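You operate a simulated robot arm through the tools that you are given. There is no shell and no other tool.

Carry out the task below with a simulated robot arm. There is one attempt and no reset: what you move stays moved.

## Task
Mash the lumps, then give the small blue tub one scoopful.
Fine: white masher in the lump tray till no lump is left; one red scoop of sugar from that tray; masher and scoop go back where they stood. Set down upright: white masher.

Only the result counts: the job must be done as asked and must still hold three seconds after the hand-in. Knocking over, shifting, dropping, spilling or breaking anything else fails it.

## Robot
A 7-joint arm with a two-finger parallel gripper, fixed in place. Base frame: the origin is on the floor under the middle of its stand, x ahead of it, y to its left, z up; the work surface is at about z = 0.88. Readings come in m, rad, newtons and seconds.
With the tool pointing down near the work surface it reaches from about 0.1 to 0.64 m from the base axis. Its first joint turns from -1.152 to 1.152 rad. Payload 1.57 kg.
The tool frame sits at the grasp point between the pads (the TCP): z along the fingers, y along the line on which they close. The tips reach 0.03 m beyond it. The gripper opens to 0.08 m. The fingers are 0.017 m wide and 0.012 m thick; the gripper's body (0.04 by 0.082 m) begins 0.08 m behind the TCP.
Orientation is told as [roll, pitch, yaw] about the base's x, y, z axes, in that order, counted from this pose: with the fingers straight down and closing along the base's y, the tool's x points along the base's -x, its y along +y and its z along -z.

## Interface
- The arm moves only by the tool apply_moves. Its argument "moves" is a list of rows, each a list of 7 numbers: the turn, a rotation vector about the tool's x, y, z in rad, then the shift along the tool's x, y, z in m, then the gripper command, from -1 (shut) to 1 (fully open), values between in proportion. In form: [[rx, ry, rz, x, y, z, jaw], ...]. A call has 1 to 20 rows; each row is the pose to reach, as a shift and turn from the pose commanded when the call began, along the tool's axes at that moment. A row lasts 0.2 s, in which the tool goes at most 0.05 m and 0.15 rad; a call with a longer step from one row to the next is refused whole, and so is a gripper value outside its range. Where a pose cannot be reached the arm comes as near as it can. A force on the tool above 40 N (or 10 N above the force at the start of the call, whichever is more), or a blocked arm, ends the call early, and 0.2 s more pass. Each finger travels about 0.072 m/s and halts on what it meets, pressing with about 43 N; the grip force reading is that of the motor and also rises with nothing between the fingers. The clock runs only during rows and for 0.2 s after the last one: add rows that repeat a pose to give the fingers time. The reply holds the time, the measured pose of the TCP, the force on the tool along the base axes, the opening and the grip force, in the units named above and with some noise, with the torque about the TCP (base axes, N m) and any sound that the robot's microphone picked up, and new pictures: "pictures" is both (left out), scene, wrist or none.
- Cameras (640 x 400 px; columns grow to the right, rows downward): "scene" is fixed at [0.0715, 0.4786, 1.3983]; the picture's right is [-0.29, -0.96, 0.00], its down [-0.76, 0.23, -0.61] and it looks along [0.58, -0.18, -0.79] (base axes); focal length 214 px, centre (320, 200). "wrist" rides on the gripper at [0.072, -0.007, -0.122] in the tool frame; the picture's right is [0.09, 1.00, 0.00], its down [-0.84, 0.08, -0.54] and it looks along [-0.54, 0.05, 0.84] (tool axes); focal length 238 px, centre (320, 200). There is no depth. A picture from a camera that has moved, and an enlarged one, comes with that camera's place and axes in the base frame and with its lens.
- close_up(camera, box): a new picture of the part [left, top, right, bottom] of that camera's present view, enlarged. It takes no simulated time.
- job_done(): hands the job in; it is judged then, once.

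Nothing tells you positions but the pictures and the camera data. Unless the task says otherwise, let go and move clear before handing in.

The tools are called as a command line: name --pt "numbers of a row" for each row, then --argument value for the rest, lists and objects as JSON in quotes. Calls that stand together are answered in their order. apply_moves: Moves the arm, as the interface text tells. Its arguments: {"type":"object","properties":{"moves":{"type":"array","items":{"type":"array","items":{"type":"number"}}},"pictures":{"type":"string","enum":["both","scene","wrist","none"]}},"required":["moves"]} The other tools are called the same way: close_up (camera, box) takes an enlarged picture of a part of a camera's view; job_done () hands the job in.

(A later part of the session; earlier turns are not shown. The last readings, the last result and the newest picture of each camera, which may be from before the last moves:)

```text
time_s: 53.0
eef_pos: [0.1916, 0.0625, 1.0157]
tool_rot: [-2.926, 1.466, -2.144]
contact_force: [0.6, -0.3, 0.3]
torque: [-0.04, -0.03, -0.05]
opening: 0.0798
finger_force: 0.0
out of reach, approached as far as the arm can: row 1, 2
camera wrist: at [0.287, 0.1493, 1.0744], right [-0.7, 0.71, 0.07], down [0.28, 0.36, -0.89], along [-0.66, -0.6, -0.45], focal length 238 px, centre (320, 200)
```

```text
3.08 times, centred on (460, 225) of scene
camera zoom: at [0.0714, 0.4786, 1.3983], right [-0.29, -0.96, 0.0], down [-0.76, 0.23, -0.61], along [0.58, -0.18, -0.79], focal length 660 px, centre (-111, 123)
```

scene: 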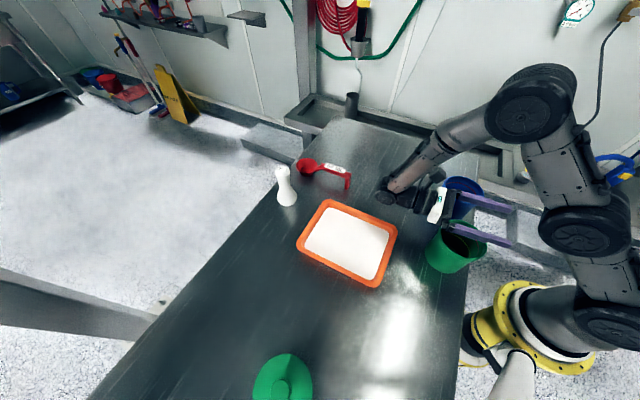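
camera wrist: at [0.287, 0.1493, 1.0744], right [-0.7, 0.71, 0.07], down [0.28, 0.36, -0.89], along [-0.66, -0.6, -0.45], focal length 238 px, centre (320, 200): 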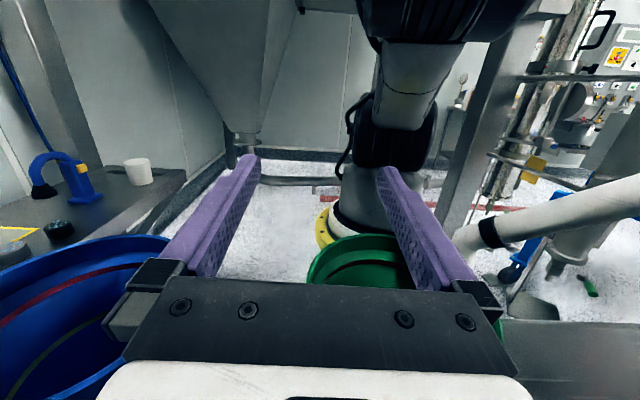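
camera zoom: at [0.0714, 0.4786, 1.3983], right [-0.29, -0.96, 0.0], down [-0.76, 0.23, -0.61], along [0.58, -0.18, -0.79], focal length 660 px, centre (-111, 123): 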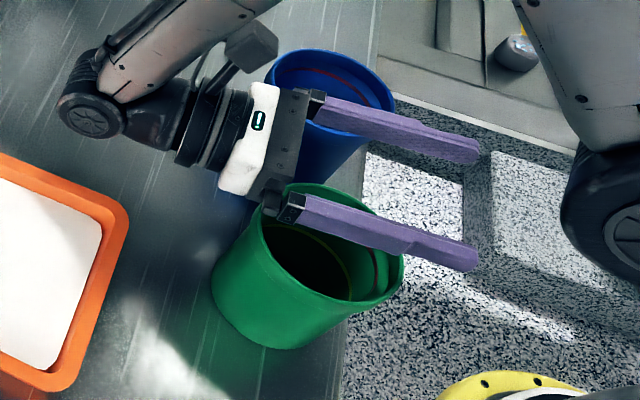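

Contact is released. The hand is at the edge of its reach here, so I'll rotate back toward vertical about the TCP, which raises the hand off the tub, with a slight lift. Three small rows first.

apply_moves --pt "0 -0.1 0 0.004 0 0 1" --pt "0 -0.2 0 0.008 0 0 1" --pt "0 -0.3 0 0.012 0 0 1"

close_up --camera "scene" --box '[380, 160, 540, 290]'

```text
time_s: 53.8
eef_pos: [0.1934, 0.0637, 1.0287]
tool_rot: [-0.108, 1.372, 0.677]
contact_force: [0.0, 0.2, -0.3]
torque: [-0.01, 0.02, 0.04]
opening: 0.0799
finger_force: 0.0
camera wrist: at [0.2721, 0.1348, 1.1226], right [-0.72, 0.69, 0.07], down [0.45, 0.53, -0.72], along [-0.53, -0.48, -0.69], focal length 238 px, centre (320, 200)
```

scene: 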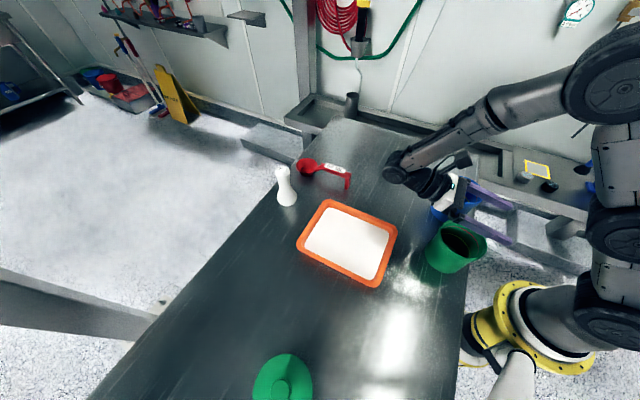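
wrist: 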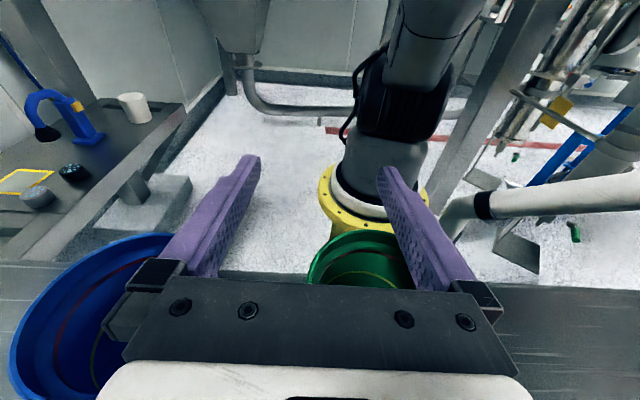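

```text
3.08 times, centred on (460, 225) of scene
camera zoom: at [0.0715, 0.4786, 1.3983], right [-0.29, -0.96, 0.0], down [-0.76, 0.23, -0.61], along [0.58, -0.18, -0.79], focal length 660 px, centre (-111, 123)
```

zoom: 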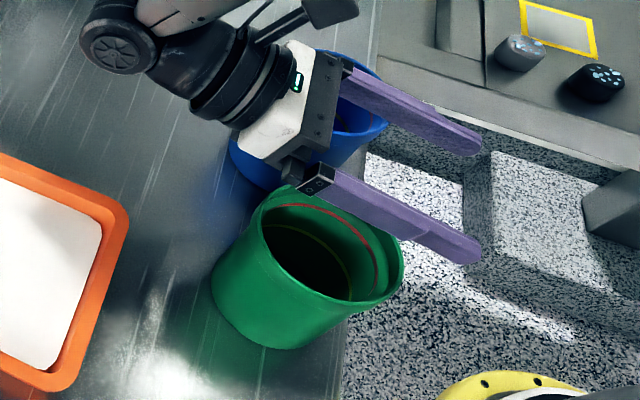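

Clear of the tub now. Continuing to rotate to vertical while rising about 15 cm.

apply_moves --pt "0 -0.1 0 0.012 0 -0.002 1" --pt "0 -0.25 0 0.03 0 -0.006 1" --pt "0 -0.4 0 0.05 0 -0.01 1" --pt "0 -0.55 0 0.07 0 -0.014 1" --pt "0 -0.7 0 0.09 0 -0.018 1" --pt "0 -0.85 0 0.11 0 -0.022 1" --pt "0 -1.0 0 0.13 0 -0.026 1" --pt "0 -1.15 0 0.147 0 -0.03 1" --pt "0 -1.3 0 0.147 0 -0.03 1" --pt "0 -1.37 0 0.147 0 -0.03 1" --pt "0 -1.37 0 0.147 0 -0.03 1"

close_up --camera "scene" --box '[400, 160, 500, 280]'

```text
time_s: 56.2
eef_pos: [0.1926, 0.0656, 1.1783]
tool_rot: [-0.021, 0.002, 0.781]
contact_force: [0.4, -0.4, 0.3]
torque: [0.01, 0.03, 0.01]
opening: 0.08
finger_force: 0.1
camera wrist: at [0.1449, 0.0122, 1.2998], right [-0.77, 0.64, -0.02], down [0.53, 0.65, 0.54], along [0.36, 0.4, -0.84], focal length 238 px, centre (320, 200)
```

scene: 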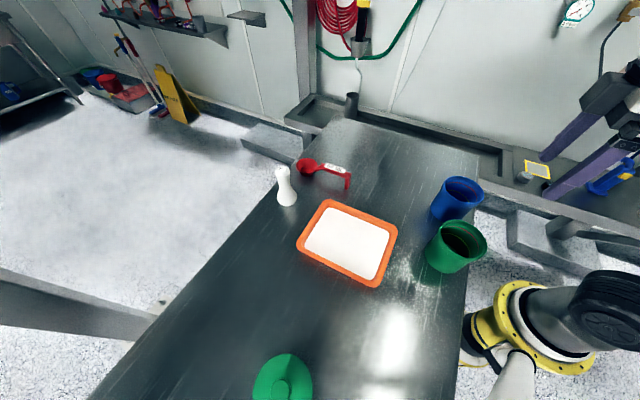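
wrist: 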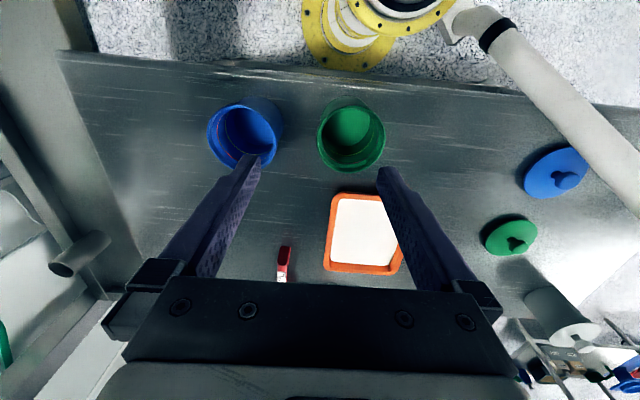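

```text
3.33 times, centred on (450, 220) of scene
camera zoom: at [0.0714, 0.4786, 1.3983], right [-0.29, -0.96, 0.0], down [-0.76, 0.23, -0.61], along [0.58, -0.18, -0.79], focal length 715 px, centre (-113, 133)
```

zoom: 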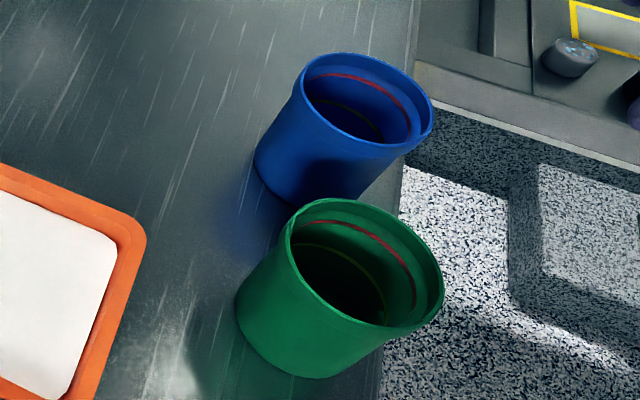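

The blue tub has not moved; the green tub is upright but sits about 2.5 cm off, by roughly (−0.023, −0.009). I'll measure it carefully and then put it back by gripping its wall.

close_up --camera "wrist" --box '[190, 70, 410, 200]'

close_up --camera "scene" --box '[415, 210, 495, 280]'

```text
2.91 times, centred on (300, 135) of wrist
camera zoom: at [0.1449, 0.0122, 1.2998], right [-0.77, 0.64, -0.02], down [0.53, 0.65, 0.54], along [0.36, 0.4, -0.84], focal length 693 px, centre (378, 389)
```

zoom: 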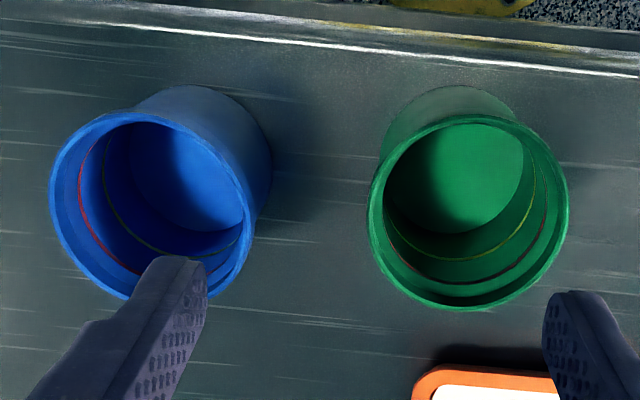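

```text
5.71 times, centred on (455, 245) of scene
camera zoom: at [0.0714, 0.4786, 1.3983], right [-0.29, -0.96, 0.0], down [-0.76, 0.23, -0.61], along [0.58, -0.18, -0.79], focal length 1226 px, centre (-451, -57)
```

zoom: 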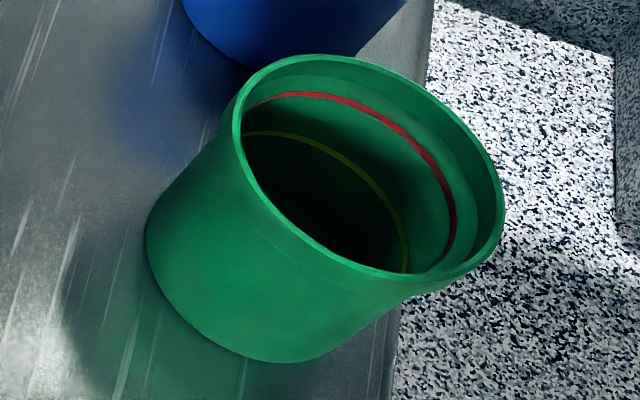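

The rims are at z ≈ 0.976; blue is at (0.3005, 0.019) and green is now at (0.187, 0.116), against (0.210, 0.124) before. I'll take the green tub's free side wall between half-open fingers, starting from above.

apply_moves --pt "-0.0149 -0.0148 0 -0.0078 0.0214 0.03 0" --pt "-0.0149 -0.0148 0 -0.0157 0.0428 0.065 0" --pt "-0.0149 -0.0148 0 -0.0235 0.0643 0.1 0" --pt "-0.0149 -0.0148 0 -0.0313 0.0857 0.13 0" --pt "-0.0149 -0.0148 0 -0.0313 0.0857 0.145 0" --pt "-0.0149 -0.0148 0 -0.0313 0.0857 0.145 0"

close_up --camera "scene" --box '[400, 160, 500, 280]'

```text
time_s: 57.6
eef_pos: [0.1569, 0.1473, 1.032]
tool_rot: [-0.007, -0.011, 0.782]
contact_force: [0.3, -0.4, 0.0]
torque: [0.02, 0.0, 0.03]
opening: 0.0398
finger_force: 0.1
camera wrist: at [0.1096, 0.0923, 1.1525], right [-0.77, 0.64, -0.01], down [0.53, 0.64, 0.55], along [0.36, 0.42, -0.83], focal length 238 px, centre (320, 200)
```

scene: 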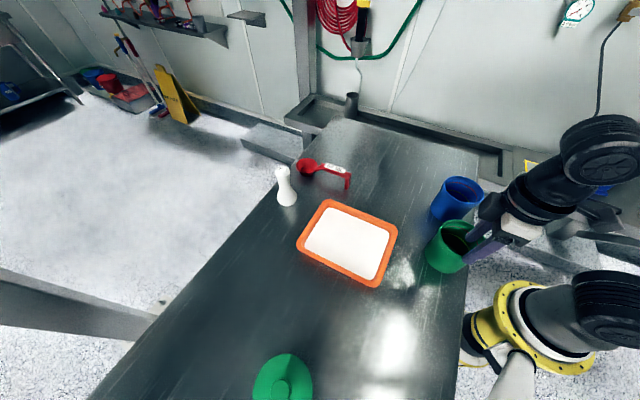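
wrist: 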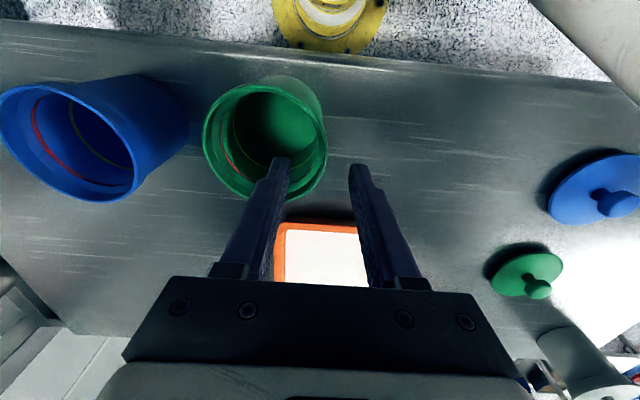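

```text
3.33 times, centred on (450, 220) of scene
camera zoom: at [0.0714, 0.4786, 1.3983], right [-0.29, -0.96, 0.0], down [-0.76, 0.23, -0.61], along [0.58, -0.18, -0.79], focal length 715 px, centre (-113, 133)
```

zoom: 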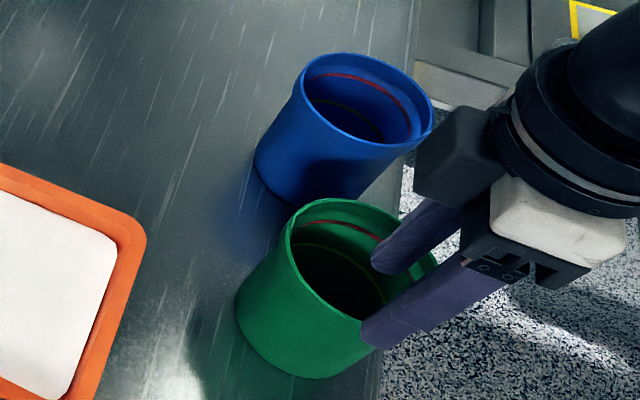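

The fingers straddle the green tub's side wall from above. Going down about 4.5 cm so the tips reach 2 cm below the rim.

apply_moves --pt "0 0 0 0 0 0.015 0" --pt "0 0 0 0 0 0.03 0" --pt "0 0 0 0 0 0.045 0" --pt "0 0 0 0 0 0.045 0"

close_up --camera "scene" --box '[400, 160, 500, 280]'

```text
time_s: 58.6
eef_pos: [0.1553, 0.1461, 0.9871]
tool_rot: [-0.007, -0.011, 0.783]
contact_force: [0.0, 0.4, 0.1]
torque: [0.0, 0.0, 0.01]
opening: 0.0399
finger_force: 0.1
camera wrist: at [0.1086, 0.0916, 1.1078], right [-0.77, 0.64, -0.01], down [0.53, 0.64, 0.55], along [0.36, 0.42, -0.83], focal length 238 px, centre (320, 200)
```

scene: 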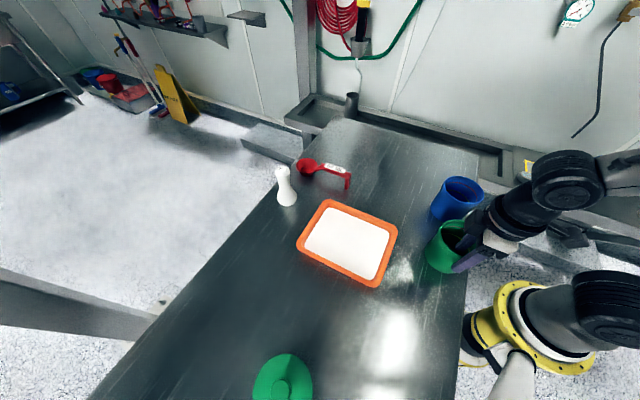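
wrist: 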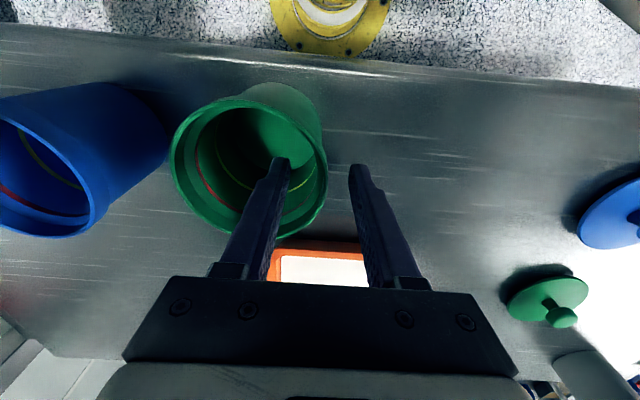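

```text
3.33 times, centred on (450, 220) of scene
camera zoom: at [0.0715, 0.4786, 1.3983], right [-0.29, -0.96, 0.0], down [-0.76, 0.23, -0.61], along [0.58, -0.18, -0.79], focal length 715 px, centre (-113, 133)
```

zoom: 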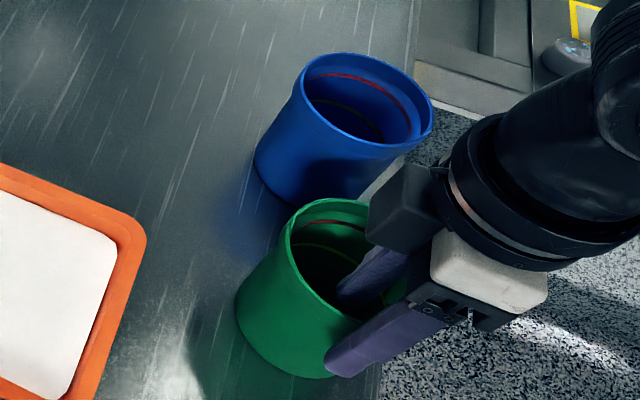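

No contact. Now closing on the wall.

apply_moves --pt "0 0 0 0 0 0 -0.5" --pt "0 0 0 0 0 0 -0.8" --pt "0 0 0 0 0 0 -1" --pt "0 0 0 0 0 0 -1" --pt "0 0 0 0 0 0 -1"

close_up --camera "scene" --box '[400, 160, 500, 280]'

```text
time_s: 59.8
eef_pos: [0.1575, 0.1457, 0.9868]
tool_rot: [-0.007, -0.012, 0.781]
contact_force: [1.6, -1.7, 5.5]
torque: [-0.65, -0.21, 0.06]
opening: 0.0037
finger_force: 24.4
camera wrist: at [0.1088, 0.0916, 1.1082], right [-0.77, 0.64, -0.01], down [0.53, 0.64, 0.55], along [0.36, 0.42, -0.83], focal length 238 px, centre (320, 200)
```

scene: 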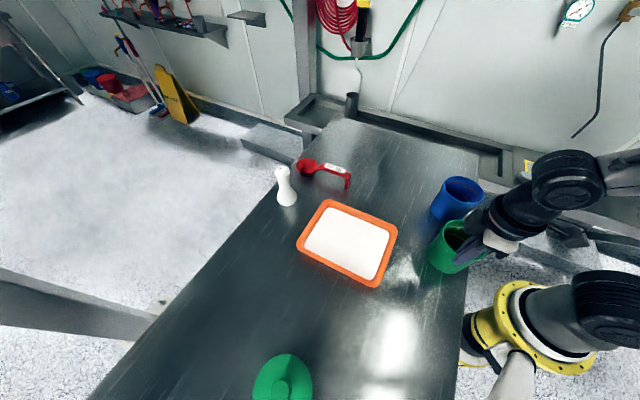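
wrist: 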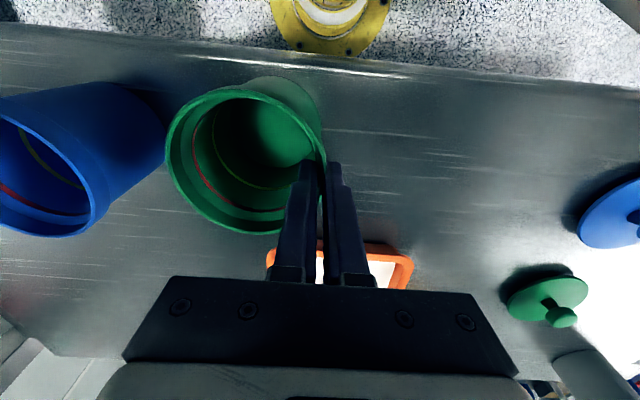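

```text
3.33 times, centred on (450, 220) of scene
camera zoom: at [0.0714, 0.4785, 1.3984], right [-0.29, -0.96, 0.0], down [-0.76, 0.23, -0.61], along [0.58, -0.18, -0.79], focal length 715 px, centre (-113, 133)
```

zoom: 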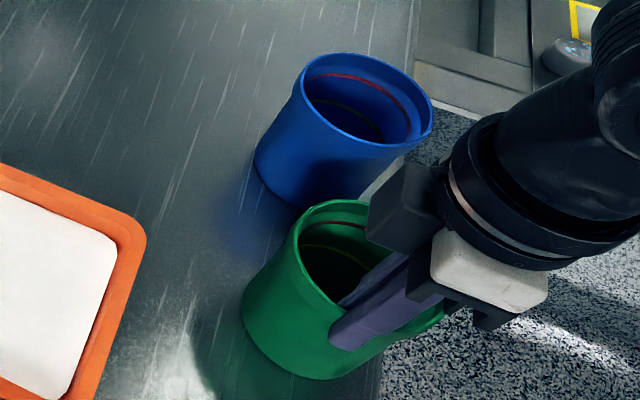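

Gripped (opening 3.7 mm). I'll lift by 4 mm, carry the tub by (+0.023, +0.008), lower and then compare with the first pictures.

apply_moves --pt "0 0 0 0 0 -0.005 -1" --pt "0 0 0 -0.0072 -0.0034 -0.005 -1" --pt "0 0 0 -0.0145 -0.0069 -0.005 -1" --pt "0 0 0 -0.0217 -0.0104 -0.005 -1" --pt "0 0 0 -0.0217 -0.0104 -0.002 -1" --pt "0 0 0 -0.0217 -0.0104 -0.002 -1"

close_up --camera "scene" --box '[400, 160, 500, 280]'

```text
time_s: 61.2
eef_pos: [0.1771, 0.1538, 0.9899]
tool_rot: [-0.007, -0.013, 0.782]
contact_force: [-1.1, 2.0, 6.3]
torque: [-0.28, -0.14, -0.04]
opening: 0.0035
finger_force: 24.4
camera wrist: at [0.1307, 0.099, 1.1099], right [-0.77, 0.64, -0.01], down [0.53, 0.64, 0.55], along [0.36, 0.42, -0.83], focal length 238 px, centre (320, 200)
```

scene: 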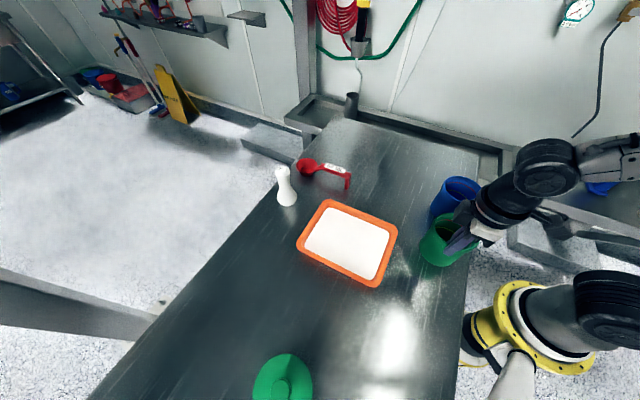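
wrist: 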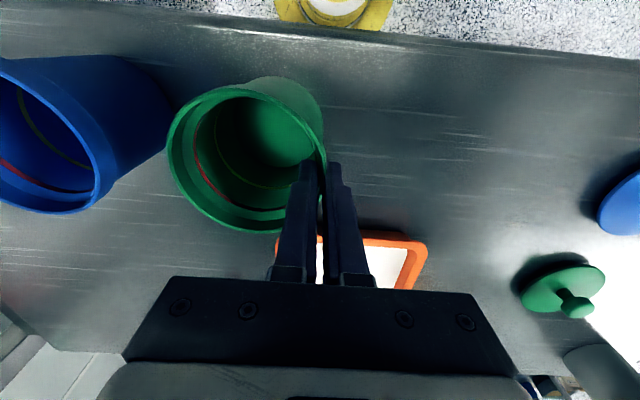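

```text
3.33 times, centred on (450, 220) of scene
camera zoom: at [0.0714, 0.4786, 1.3983], right [-0.29, -0.96, 0.0], down [-0.76, 0.23, -0.61], along [0.58, -0.18, -0.79], focal length 715 px, centre (-113, 133)
```

zoom: 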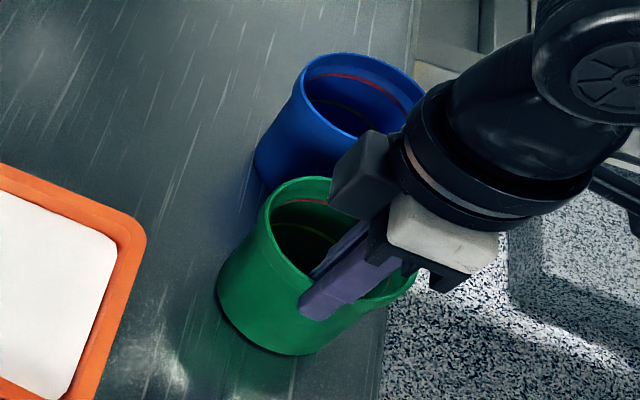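

Nearly back. Opening gently to let it settle, then compare.

apply_moves --pt "0 0 0 0 0 0.002 -1" --pt "0 0 0 0 0 0.002 -0.8" --pt "0 0 0 0 0 0.002 -0.5" --pt "0 0 0 0 0 0.002 0" --pt "0 0 0 0 0 0.002 0" --pictures "wrist"

close_up --camera "scene" --box '[400, 160, 500, 280]'

```text
time_s: 62.4
eef_pos: [0.178, 0.1534, 0.985]
tool_rot: [-0.007, -0.01, 0.782]
contact_force: [-0.8, 0.5, 0.2]
torque: [0.03, -0.03, -0.02]
opening: 0.0402
finger_force: 0.0
camera wrist: at [0.131, 0.0983, 1.1074], right [-0.77, 0.64, -0.01], down [0.53, 0.64, 0.55], along [0.36, 0.42, -0.83], focal length 238 px, centre (320, 200)
```

wrist: 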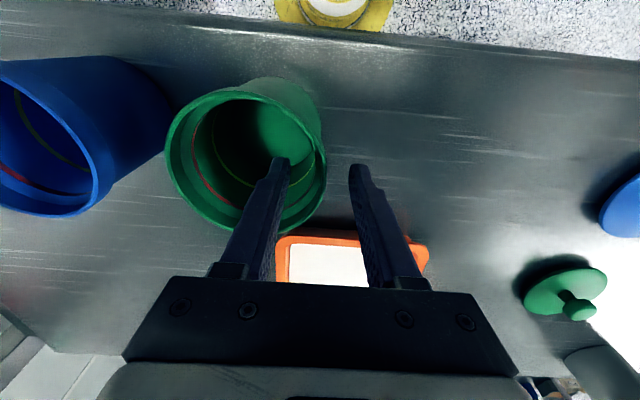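

```text
3.33 times, centred on (450, 220) of scene
camera zoom: at [0.0715, 0.4786, 1.3983], right [-0.29, -0.96, 0.0], down [-0.76, 0.23, -0.61], along [0.58, -0.18, -0.79], focal length 715 px, centre (-113, 133)
```

zoom: 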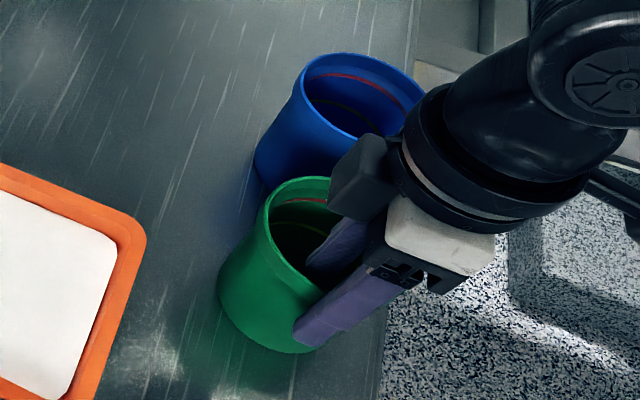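

Released. Rising clear to view its place against the first picture.

apply_moves --pt "0 0 0 0 0 -0.04 0" --pt "0 0 0 0 0 -0.08 0" --pt "0 0 0 0.0 0.03 -0.12 0" --pt "0 0 0 0.0 0.06 -0.15 0" --pt "0 0 0 0.0 0.06 -0.15 0" --pictures "wrist"

close_up --camera "scene" --box '[400, 160, 500, 280]'

```text
time_s: 63.6
eef_pos: [0.1323, 0.1947, 1.1363]
tool_rot: [-0.006, -0.011, 0.781]
contact_force: [-0.5, 0.2, 0.6]
torque: [0.03, 0.0, -0.02]
opening: 0.04
finger_force: 0.0
camera wrist: at [0.0843, 0.1397, 1.2565], right [-0.77, 0.64, -0.01], down [0.53, 0.64, 0.55], along [0.36, 0.42, -0.83], focal length 238 px, centre (320, 200)
```

wrist: 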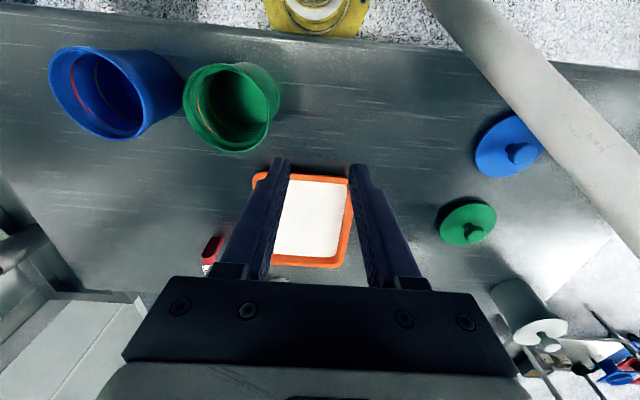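

```text
3.33 times, centred on (450, 220) of scene
camera zoom: at [0.0714, 0.4786, 1.3983], right [-0.29, -0.96, 0.0], down [-0.76, 0.23, -0.61], along [0.58, -0.18, -0.79], focal length 715 px, centre (-113, 133)
```

zoom: 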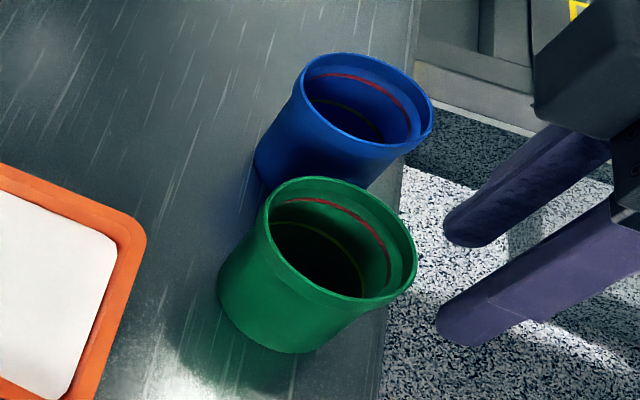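

The green tub is within about 7 mm of its old place. I'll repeat the same grip for a last small correction of about (+0.003, +0.007).

apply_moves --pt "0 0 0 0 -0.03 0.02 0" --pt "0 0 0 0 -0.06 0.05 0" --pt "0 0 0 0 -0.06 0.09 0" --pt "0 0 0 0 -0.06 0.12 0" --pt "0 0 0 0 -0.06 0.148 0" --pt "0 0 0 0 -0.06 0.148 0" --pictures "wrist"

```text
time_s: 65.0
eef_pos: [0.1765, 0.154, 0.9878]
tool_rot: [-0.007, -0.012, 0.781]
contact_force: [0.5, -0.7, 0.5]
torque: [0.05, -0.01, 0.03]
opening: 0.0401
finger_force: 0.1
camera wrist: at [0.1296, 0.0982, 1.1085], right [-0.77, 0.64, -0.01], down [0.53, 0.64, 0.55], along [0.36, 0.42, -0.83], focal length 238 px, centre (320, 200)
```

wrist: 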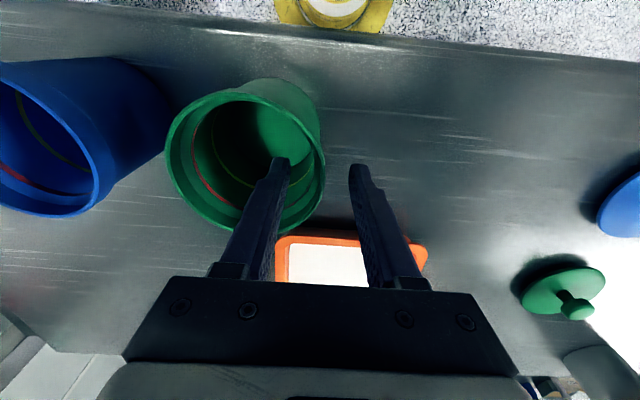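

Fingers straddle the wall as before. Closing, shifting by the remaining offset and releasing.

apply_moves --pt "0 0 0 0 0 0 -0.6" --pt "0 0 0 0 0 0 -1" --pt "0 0 0 0 0 0 -1" --pt "0 0 0 0 0 0 -1" --pt "0 0 0 0 0 -0.005 -1" --pt "0 0 0 -0.004 0.0015 -0.005 -1" --pt "0 0 0 -0.0078 0.003 -0.005 -1" --pt "0 0 0 -0.0078 0.003 0 -1" --pt "0 0 0 -0.0078 0.003 0 -1" --pt "0 0 0 -0.0078 0.003 0 -0.8" --pt "0 0 0 -0.0078 0.003 0 -0.5" --pt "0 0 0 -0.0078 0.003 0 0" --pt "0 0 0 -0.0078 0.003 -0.04 0" --pt "0 0 0 -0.0078 0.003 -0.08 0" --pt "0 0 0 -0.0078 0.033 -0.11 0" --pt "0 0 0 -0.0078 0.063 -0.14 0" --pt "0 0 0 -0.0078 0.063 -0.14 0" --pictures "wrist"

close_up --camera "scene" --box '[400, 160, 500, 280]'

```text
time_s: 68.6
eef_pos: [0.1383, 0.2019, 1.1283]
tool_rot: [-0.007, -0.01, 0.781]
contact_force: [-0.3, 0.3, 0.7]
torque: [0.01, 0.02, 0.01]
opening: 0.0401
finger_force: 0.1
camera wrist: at [0.0913, 0.1478, 1.2484], right [-0.77, 0.64, -0.01], down [0.53, 0.64, 0.55], along [0.36, 0.42, -0.84], focal length 238 px, centre (320, 200)
```

wrist: 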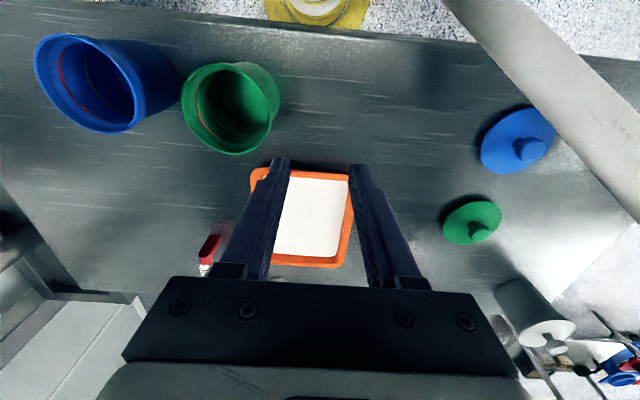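

```text
3.33 times, centred on (450, 220) of scene
camera zoom: at [0.0714, 0.4786, 1.3983], right [-0.29, -0.96, 0.0], down [-0.76, 0.23, -0.61], along [0.58, -0.18, -0.79], focal length 715 px, centre (-113, 133)
```

zoom: 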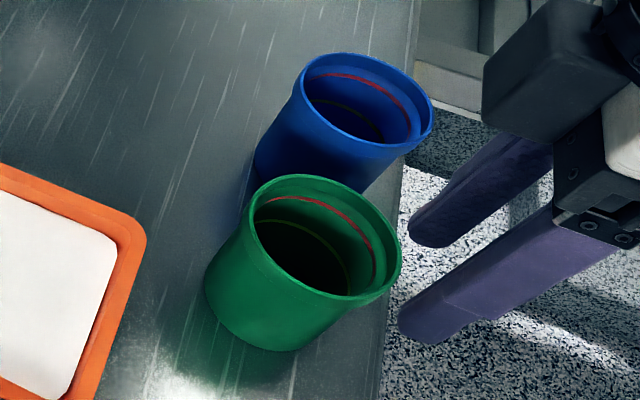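

The green tub is back within about 2 mm of where it stood. From now on I'll test poses in small batches and stop at the first out-of-reach row. Next test: heading −y over the blue tub, high up.

apply_moves --pt "0 0 0.147 -0.0037 -0.0106 0.0 1" --pt "0 0 0.294 -0.0074 -0.0212 0.0 1" --pt "0 0 0.441 -0.0111 -0.0318 0.0 1" --pt "0 0 0.588 -0.0148 -0.0424 0.0 1" --pt "0 0 0.735 -0.0185 -0.053 0.0 1" --pt "0 0 0.882 -0.0222 -0.0636 0.0 1" --pt "0 0 1.029 -0.0259 -0.0742 0.0 1" --pt "0 0 1.176 -0.0296 -0.0848 0.0 1" --pt "0 0 1.323 -0.0333 -0.0954 0.0 1" --pt "0 0 1.47 -0.037 -0.106 0.0 1" --pt "0 0 1.617 -0.0407 -0.1166 0.0 1" --pt "0 0 1.764 -0.0444 -0.1272 0.0 1" --pt "0 0 1.911 -0.0481 -0.1378 0.0 1" --pt "0 0 2.058 -0.0518 -0.1484 0.0 1" --pt "0 0 2.205 -0.0555 -0.159 0.0 1" --pt "0 0 2.35 -0.0594 -0.17 0.0 1" --pt "0 0 2.35 -0.0594 -0.17 0.0 1"

```text
time_s: 72.2
eef_pos: [0.2986, 0.1237, 1.1285]
tool_rot: [0.014, 0.002, -1.57]
contact_force: [0.8, -0.6, -0.3]
torque: [0.03, -0.02, 0.02]
opening: 0.08
finger_force: 0.0
camera wrist: at [0.2919, 0.1963, 1.2511], right [1.0, 0.09, 0.01], down [0.07, -0.84, 0.54], along [0.06, -0.54, -0.84], focal length 238 px, centre (320, 200)
```

scene: 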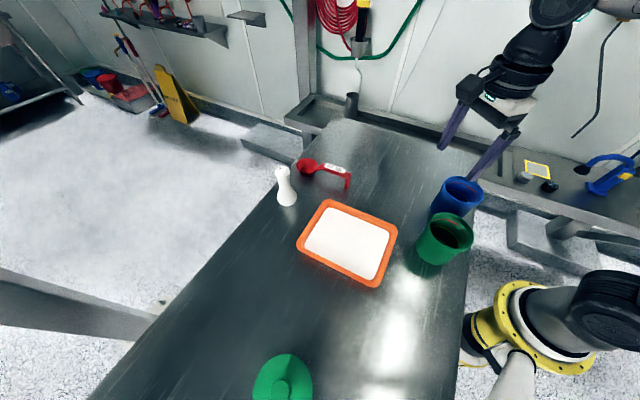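
wrist: 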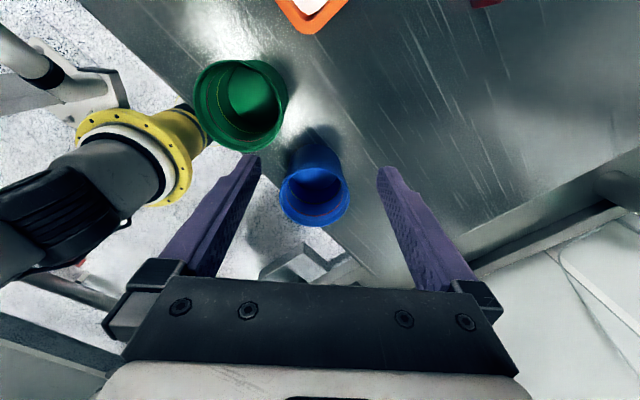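

Reached cleanly. Next, lean −0.7 toward −y (the intended grip lean for the scoop held level) and lower to pouring height, still empty.

apply_moves --pt "0 -0.14 0 0 0 0.01 1" --pt "0 -0.28 0 0 0 0.02 1" --pt "0 -0.42 0 0 0 0.03 1" --pt "0 -0.56 0 0 0 0.04 1" --pt "0 -0.7 0 0 0 0.05 1" --pt "0 -0.7 0 0 0 0.05 1"

```text
time_s: 73.6
eef_pos: [0.3001, 0.1228, 1.0812]
tool_rot: [0.017, -0.699, -1.58]
contact_force: [-0.4, 0.1, -0.4]
torque: [0.01, 0.03, 0.03]
opening: 0.0801
finger_force: 0.1
camera wrist: at [0.2934, 0.2581, 1.1273], right [1.0, 0.07, -0.05], down [0.07, -0.29, 0.95], along [0.06, -0.95, -0.29], focal length 238 px, centre (320, 200)
```

scene: 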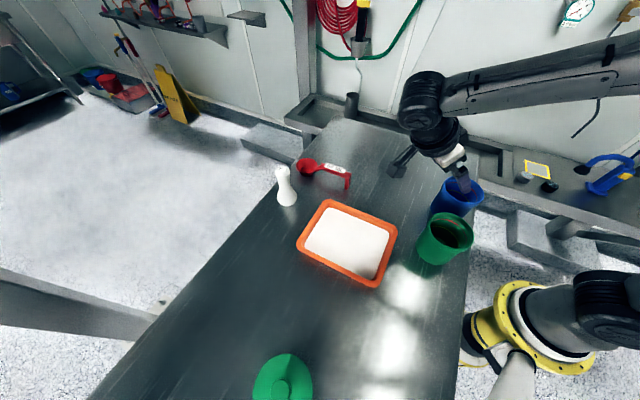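
wrist: 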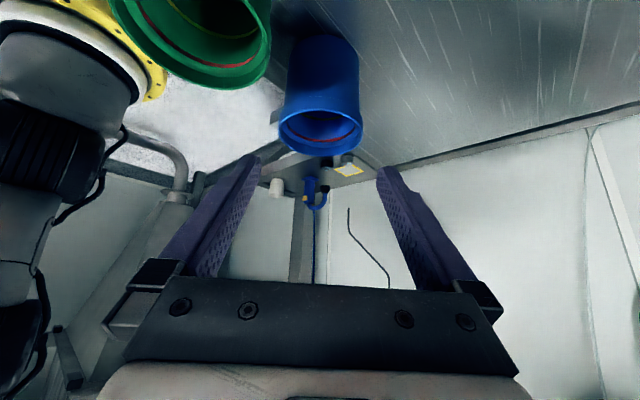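

This pose is fine. Now the pouring sweep, empty, in short batches: the first part of the tip about where the bowl would be.

apply_moves --pt "0 0.15 0 -0.01358 0 -0.00852 1" --pt "0 0.3 0 -0.02828 0 -0.01491 1" --pt "0 0.45 0 -0.04377 0 -0.01903 1" --pt "0 0.6 0 -0.0597 0 -0.0208 1" --pt "0 0.75 0 -0.07572 0 -0.02015 1" --pt "0 0.9 0 -0.09146 0 -0.01713 1" --pictures "none"

```text
time_s: 75.0
eef_pos: [0.2999, 0.0638, 1.1539]
tool_rot: [0.013, 0.206, -1.566]
contact_force: [-0.1, 0.0, 0.1]
torque: [0.0, -0.01, -0.02]
opening: 0.0799
finger_force: 0.1
```

Smooth so far. Continuing the sweep with the next 0.45 rad.

apply_moves --pt "0 0.15 0 -0.01358 0 -0.00852 1" --pt "0 0.3 0 -0.02828 0 -0.01491 1" --pt "0 0.45 0 -0.04377 0 -0.01903 1" --pictures "none"

```text
time_s: 75.8
eef_pos: [0.3, 0.0186, 1.1624]
tool_rot: [0.017, 0.655, -1.557]
contact_force: [0.2, -0.9, 0.0]
torque: [0.0, -0.02, 0.02]
opening: 0.0802
finger_force: 0.0
```

Still in reach at tool pitch +0.655, equal to a 77° tip. Continuing.

apply_moves --pt "0 0.15 0 -0.01358 0 -0.00852 1" --pt "0 0.3 0 -0.02828 0 -0.01491 1" --pictures "none"

```text
time_s: 76.4
eef_pos: [0.3007, -0.0125, 1.1563]
tool_rot: [0.022, 0.954, -1.548]
contact_force: [-0.5, 0.3, -0.1]
torque: [0.02, -0.01, 0.01]
opening: 0.0798
finger_force: 0.1
```

apply_moves --pt "0 0.15 0 -0.01358 0 -0.00852 1" --pt "0 0.3 0 -0.02828 0 -0.01491 1" --pictures "scene"

```text
time_s: 77.0
eef_pos: [0.2979, -0.0419, 1.1411]
tool_rot: [0.045, 1.254, -1.525]
contact_force: [0.1, -0.5, 0.1]
torque: [0.02, 0.0, 0.01]
opening: 0.0798
finger_force: 0.2
```

scene: 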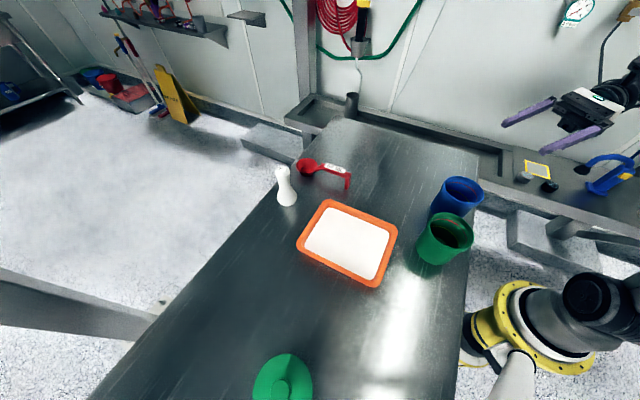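

The whole pouring sweep is reachable up to a 112° tip. Now reversing it along the same arc, empty.

apply_moves --pt "0 -0.15 0 0.01216 0 0.01044 1" --pt "0 -0.3 0 0.02261 0 0.0226 1" --pt "0 -0.45 0 0.03114 0 0.03618 1" --pt "0 -0.6 0 0.03753 0 0.05087 1" --pt "0 -0.75 0 0.04166 0 0.06636 1" --pt "0 -0.9 0 0.04344 0 0.08229 1" --pt "0 -1.05 0 0.0428 0 0.09831 1" --pt "0 -1.2 0 0.03979 0 0.11405 1" --pt "0 -1.35 0 0.03445 0 0.12916 1" --pt "0 -1.5 0 0.02691 0 0.14331 1" --pt "0 -1.65 0 0.01735 0 0.15617 1" --pt "0 -1.8 0 0.00597 0 0.16746 1" --pt "0 -1.95 0 -0.00698 0 0.17693 1" --pt "0 -1.95 0 -0.00698 0 0.17693 1" --pictures "none"

```text
time_s: 80.0
eef_pos: [0.3001, 0.1251, 1.0793]
tool_rot: [0.018, -0.7, -1.58]
contact_force: [0.5, 0.1, 0.0]
torque: [0.0, 0.01, 0.0]
opening: 0.0798
finger_force: 0.2
```

Back at the start of the arc. Now turning about the vertical to yaw 0.785 with the lean kept, the reverse of the later carry, toward the scoop.

apply_moves --pt "-0.095 0 -0.1125 0.0046 0.0081 -0.0039 1" --pt "-0.19 0 -0.225 0.0093 0.0162 -0.0078 1" --pt "-0.285 0 -0.3375 0.0139 0.0244 -0.0117 1" --pt "-0.38 0 -0.45 0.0185 0.0325 -0.0156 1" --pt "-0.475 0 -0.5625 0.0232 0.0406 -0.0195 1" --pt "-0.57 0 -0.675 0.0278 0.0487 -0.0234 1" --pt "-0.665 0 -0.7875 0.0325 0.0569 -0.0273 1" --pt "-0.76 0 -0.9 0.0371 0.065 -0.0312 1" --pt "-0.855 0 -1.0125 0.0417 0.0731 -0.0351 1" --pt "-0.95 0 -1.125 0.0464 0.0812 -0.039 1" --pt "-1.045 0 -1.2375 0.051 0.0894 -0.0429 1" --pt "-1.14 0 -1.35 0.0556 0.0975 -0.0468 1" --pt "-1.235 0 -1.4625 0.0603 0.1056 -0.0507 1" --pt "-1.33 0 -1.575 0.0649 0.1137 -0.0546 1" --pt "-1.425 0 -1.6875 0.0696 0.1219 -0.0585 1" --pt "-1.52 0 -1.805 0.0742 0.13 -0.0625 1" --pt "-1.52 0 -1.805 0.0742 0.13 -0.0625 1"

```text
refused: row 16 steps farther than a row can; nothing moved
```

One row was a hair too long, so nothing moved. Resending with it trimmed.

apply_moves --pt "-0.095 0 -0.1125 0.0046 0.0081 -0.0039 1" --pt "-0.19 0 -0.225 0.0093 0.0162 -0.0078 1" --pt "-0.285 0 -0.3375 0.0139 0.0244 -0.0117 1" --pt "-0.38 0 -0.45 0.0185 0.0325 -0.0156 1" --pt "-0.475 0 -0.5625 0.0232 0.0406 -0.0195 1" --pt "-0.57 0 -0.675 0.0278 0.0487 -0.0234 1" --pt "-0.665 0 -0.7875 0.0325 0.0569 -0.0273 1" --pt "-0.76 0 -0.9 0.0371 0.065 -0.0312 1" --pt "-0.855 0 -1.0125 0.0417 0.0731 -0.0351 1" --pt "-0.95 0 -1.125 0.0464 0.0812 -0.039 1" --pt "-1.045 0 -1.2375 0.051 0.0894 -0.0429 1" --pt "-1.14 0 -1.35 0.0556 0.0975 -0.0468 1" --pt "-1.235 0 -1.4625 0.0603 0.1056 -0.0507 1" --pt "-1.33 0 -1.575 0.0649 0.1137 -0.0546 1" --pt "-1.425 0 -1.6875 0.0696 0.1219 -0.0585 1" --pt "-1.52 0 -1.8 0.0742 0.13 -0.0625 1" --pt "-1.52 0 -1.8 0.0742 0.13 -0.0625 1"

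```text
time_s: 83.6
eef_pos: [0.4316, 0.2209, 1.0826]
tool_rot: [-0.006, -0.714, 0.791]
contact_force: [-0.3, 0.9, -0.1]
torque: [-0.02, 0.0, 0.04]
opening: 0.0801
finger_force: 0.1
camera wrist: at [0.3415, 0.1224, 1.1271], right [-0.75, 0.65, -0.07], down [0.14, 0.26, 0.96], along [0.64, 0.71, -0.28], focal length 238 px, centre (320, 200)
```

scene: 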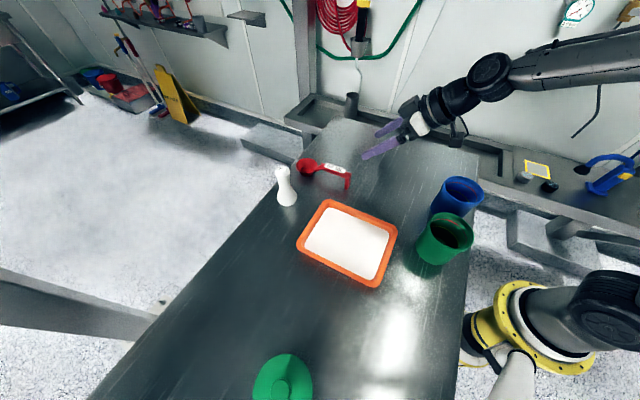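
wrist: 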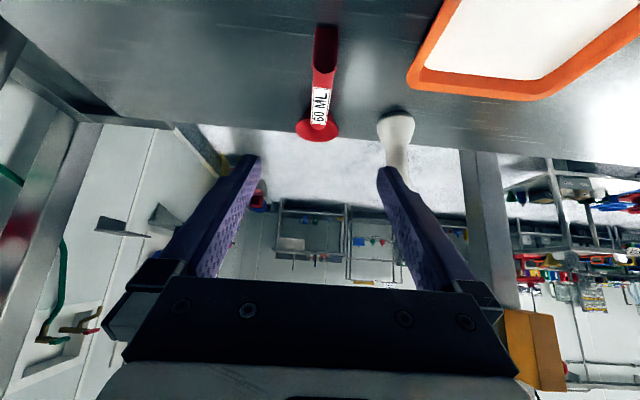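

The scoop is straight ahead between the fingers now. I'll enlarge it to measure the handle before closing in.

close_up --camera "wrist" --box '[280, 15, 370, 145]'

close_up --camera "scene" --box '[290, 150, 370, 200]'

```text
3.08 times, centred on (325, 80) of wrist
camera zoom: at [0.3415, 0.1224, 1.1271], right [-0.75, 0.65, -0.07], down [0.14, 0.26, 0.96], along [0.64, 0.71, -0.28], focal length 733 px, centre (305, 569)
```

zoom: 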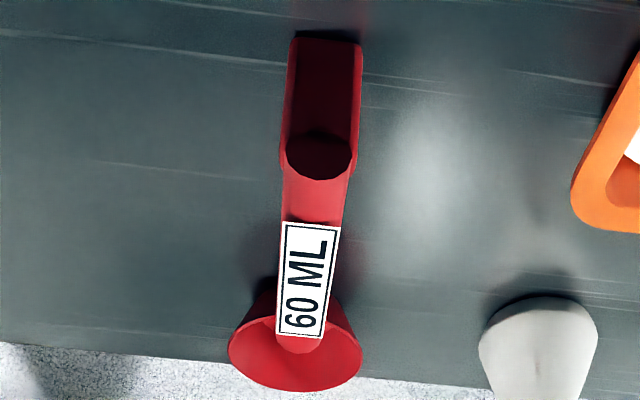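

```text
8.00 times, centred on (330, 175) of scene
camera zoom: at [0.0715, 0.4786, 1.3983], right [-0.29, -0.96, 0.0], down [-0.76, 0.23, -0.61], along [0.58, -0.18, -0.79], focal length 1716 px, centre (240, 400)
```

zoom: 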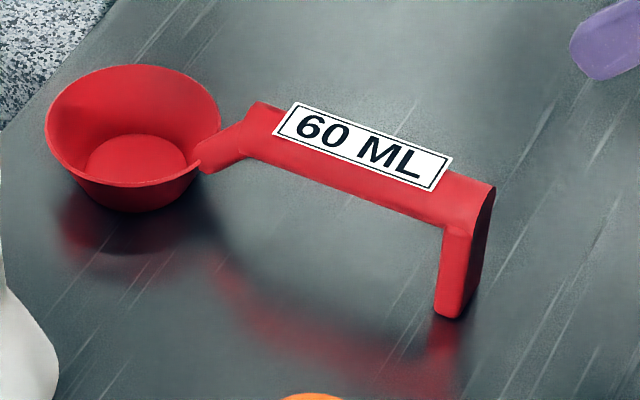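

The handle is round, about 2.1 cm thick, with its axis at z ≈ 0.933; the middle is at about (0.506, 0.294), 10.4 cm from the bowl centre. I'm moving down along the fingers to straddle it.

apply_moves --pt "0 0 0 0.0197 -0.001 0.03 1" --pt "0 0 0 0.0197 -0.001 0.075 1" --pt "0 0 0 0.0197 -0.001 0.115 1" --pt "0 0 0 0.0197 -0.001 0.15 1" --pt "0 0 0 0.0197 -0.001 0.15 1"

close_up --camera "scene" --box '[290, 140, 390, 210]'

```text
time_s: 84.8
eef_pos: [0.4895, 0.2786, 0.9586]
tool_rot: [-0.008, -0.713, 0.794]
contact_force: [-0.7, -0.2, 0.1]
torque: [-0.02, -0.01, 0.0]
opening: 0.0801
finger_force: 0.0
camera wrist: at [0.3998, 0.1797, 1.0023], right [-0.75, 0.65, -0.07], down [0.14, 0.26, 0.96], along [0.64, 0.71, -0.28], focal length 238 px, centre (320, 200)
```

scene: 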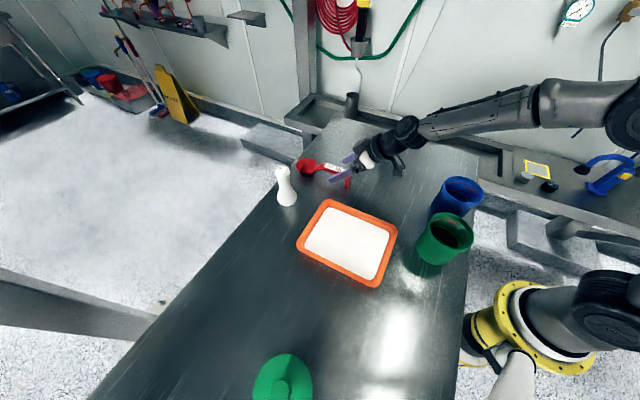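
wrist: 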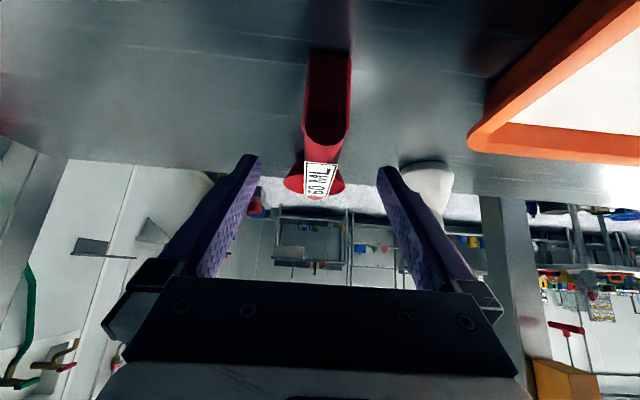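

```text
5.71 times, centred on (340, 175) of scene
camera zoom: at [0.0715, 0.4786, 1.3983], right [-0.29, -0.96, 0.0], down [-0.76, 0.23, -0.61], along [0.58, -0.18, -0.79], focal length 1226 px, centre (206, 343)
```

zoom: 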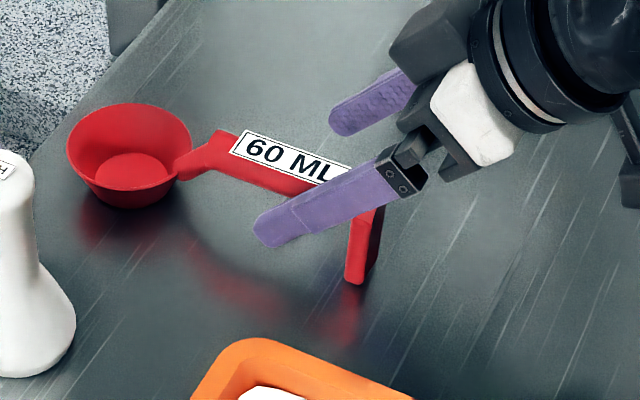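

Aligned; 3 cm more along the fingers to the handle's middle.

apply_moves --pt "0 0 0 0 0 0.017 1" --pt "0 0 0 0 0 0.033 1" --pt "0 0 0 0 0 0.033 1"

close_up --camera "scene" --box '[290, 140, 390, 210]'

close_up --camera "wrist" --box '[220, 40, 420, 240]'

```text
time_s: 85.6
eef_pos: [0.5061, 0.294, 0.9346]
tool_rot: [-0.008, -0.714, 0.794]
contact_force: [0.0, 0.8, 0.3]
torque: [-0.01, 0.02, 0.0]
opening: 0.0799
finger_force: 0.1
camera wrist: at [0.4168, 0.1947, 0.9782], right [-0.75, 0.65, -0.07], down [0.14, 0.26, 0.96], along [0.64, 0.71, -0.28], focal length 238 px, centre (320, 200)
```

scene: 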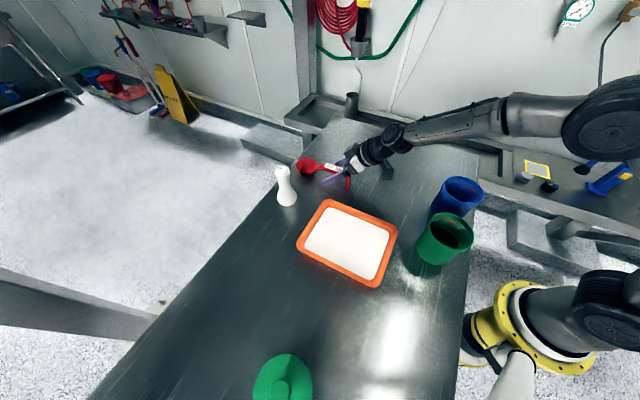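
wrist: 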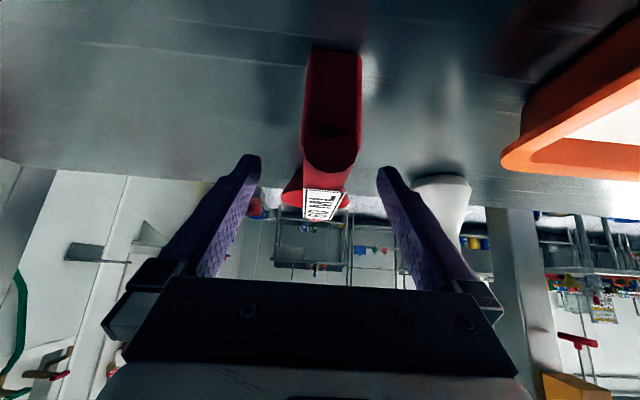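

```text
5.71 times, centred on (340, 175) of scene
camera zoom: at [0.0715, 0.4786, 1.3983], right [-0.29, -0.96, 0.0], down [-0.76, 0.23, -0.61], along [0.58, -0.18, -0.79], focal length 1226 px, centre (206, 343)
```

zoom: 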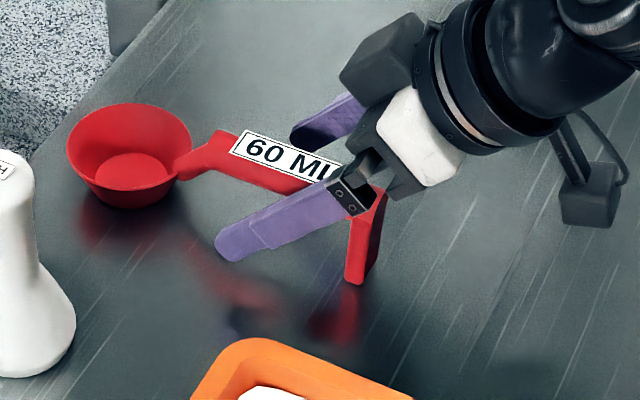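

```text
2.00 times, centred on (320, 140) of wrist
camera zoom: at [0.4168, 0.1947, 0.9782], right [-0.75, 0.65, -0.07], down [0.14, 0.26, 0.96], along [0.64, 0.71, -0.28], focal length 477 px, centre (320, 320)
```

zoom: 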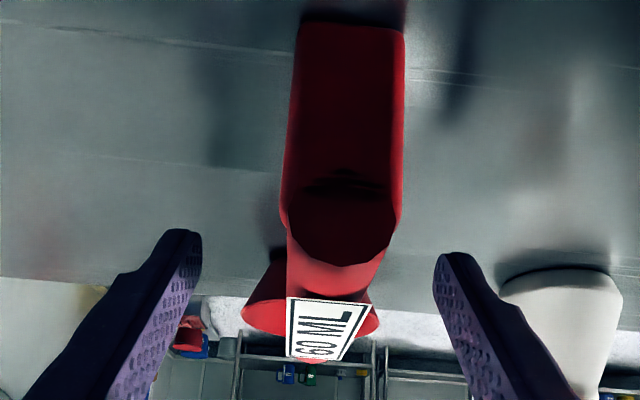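

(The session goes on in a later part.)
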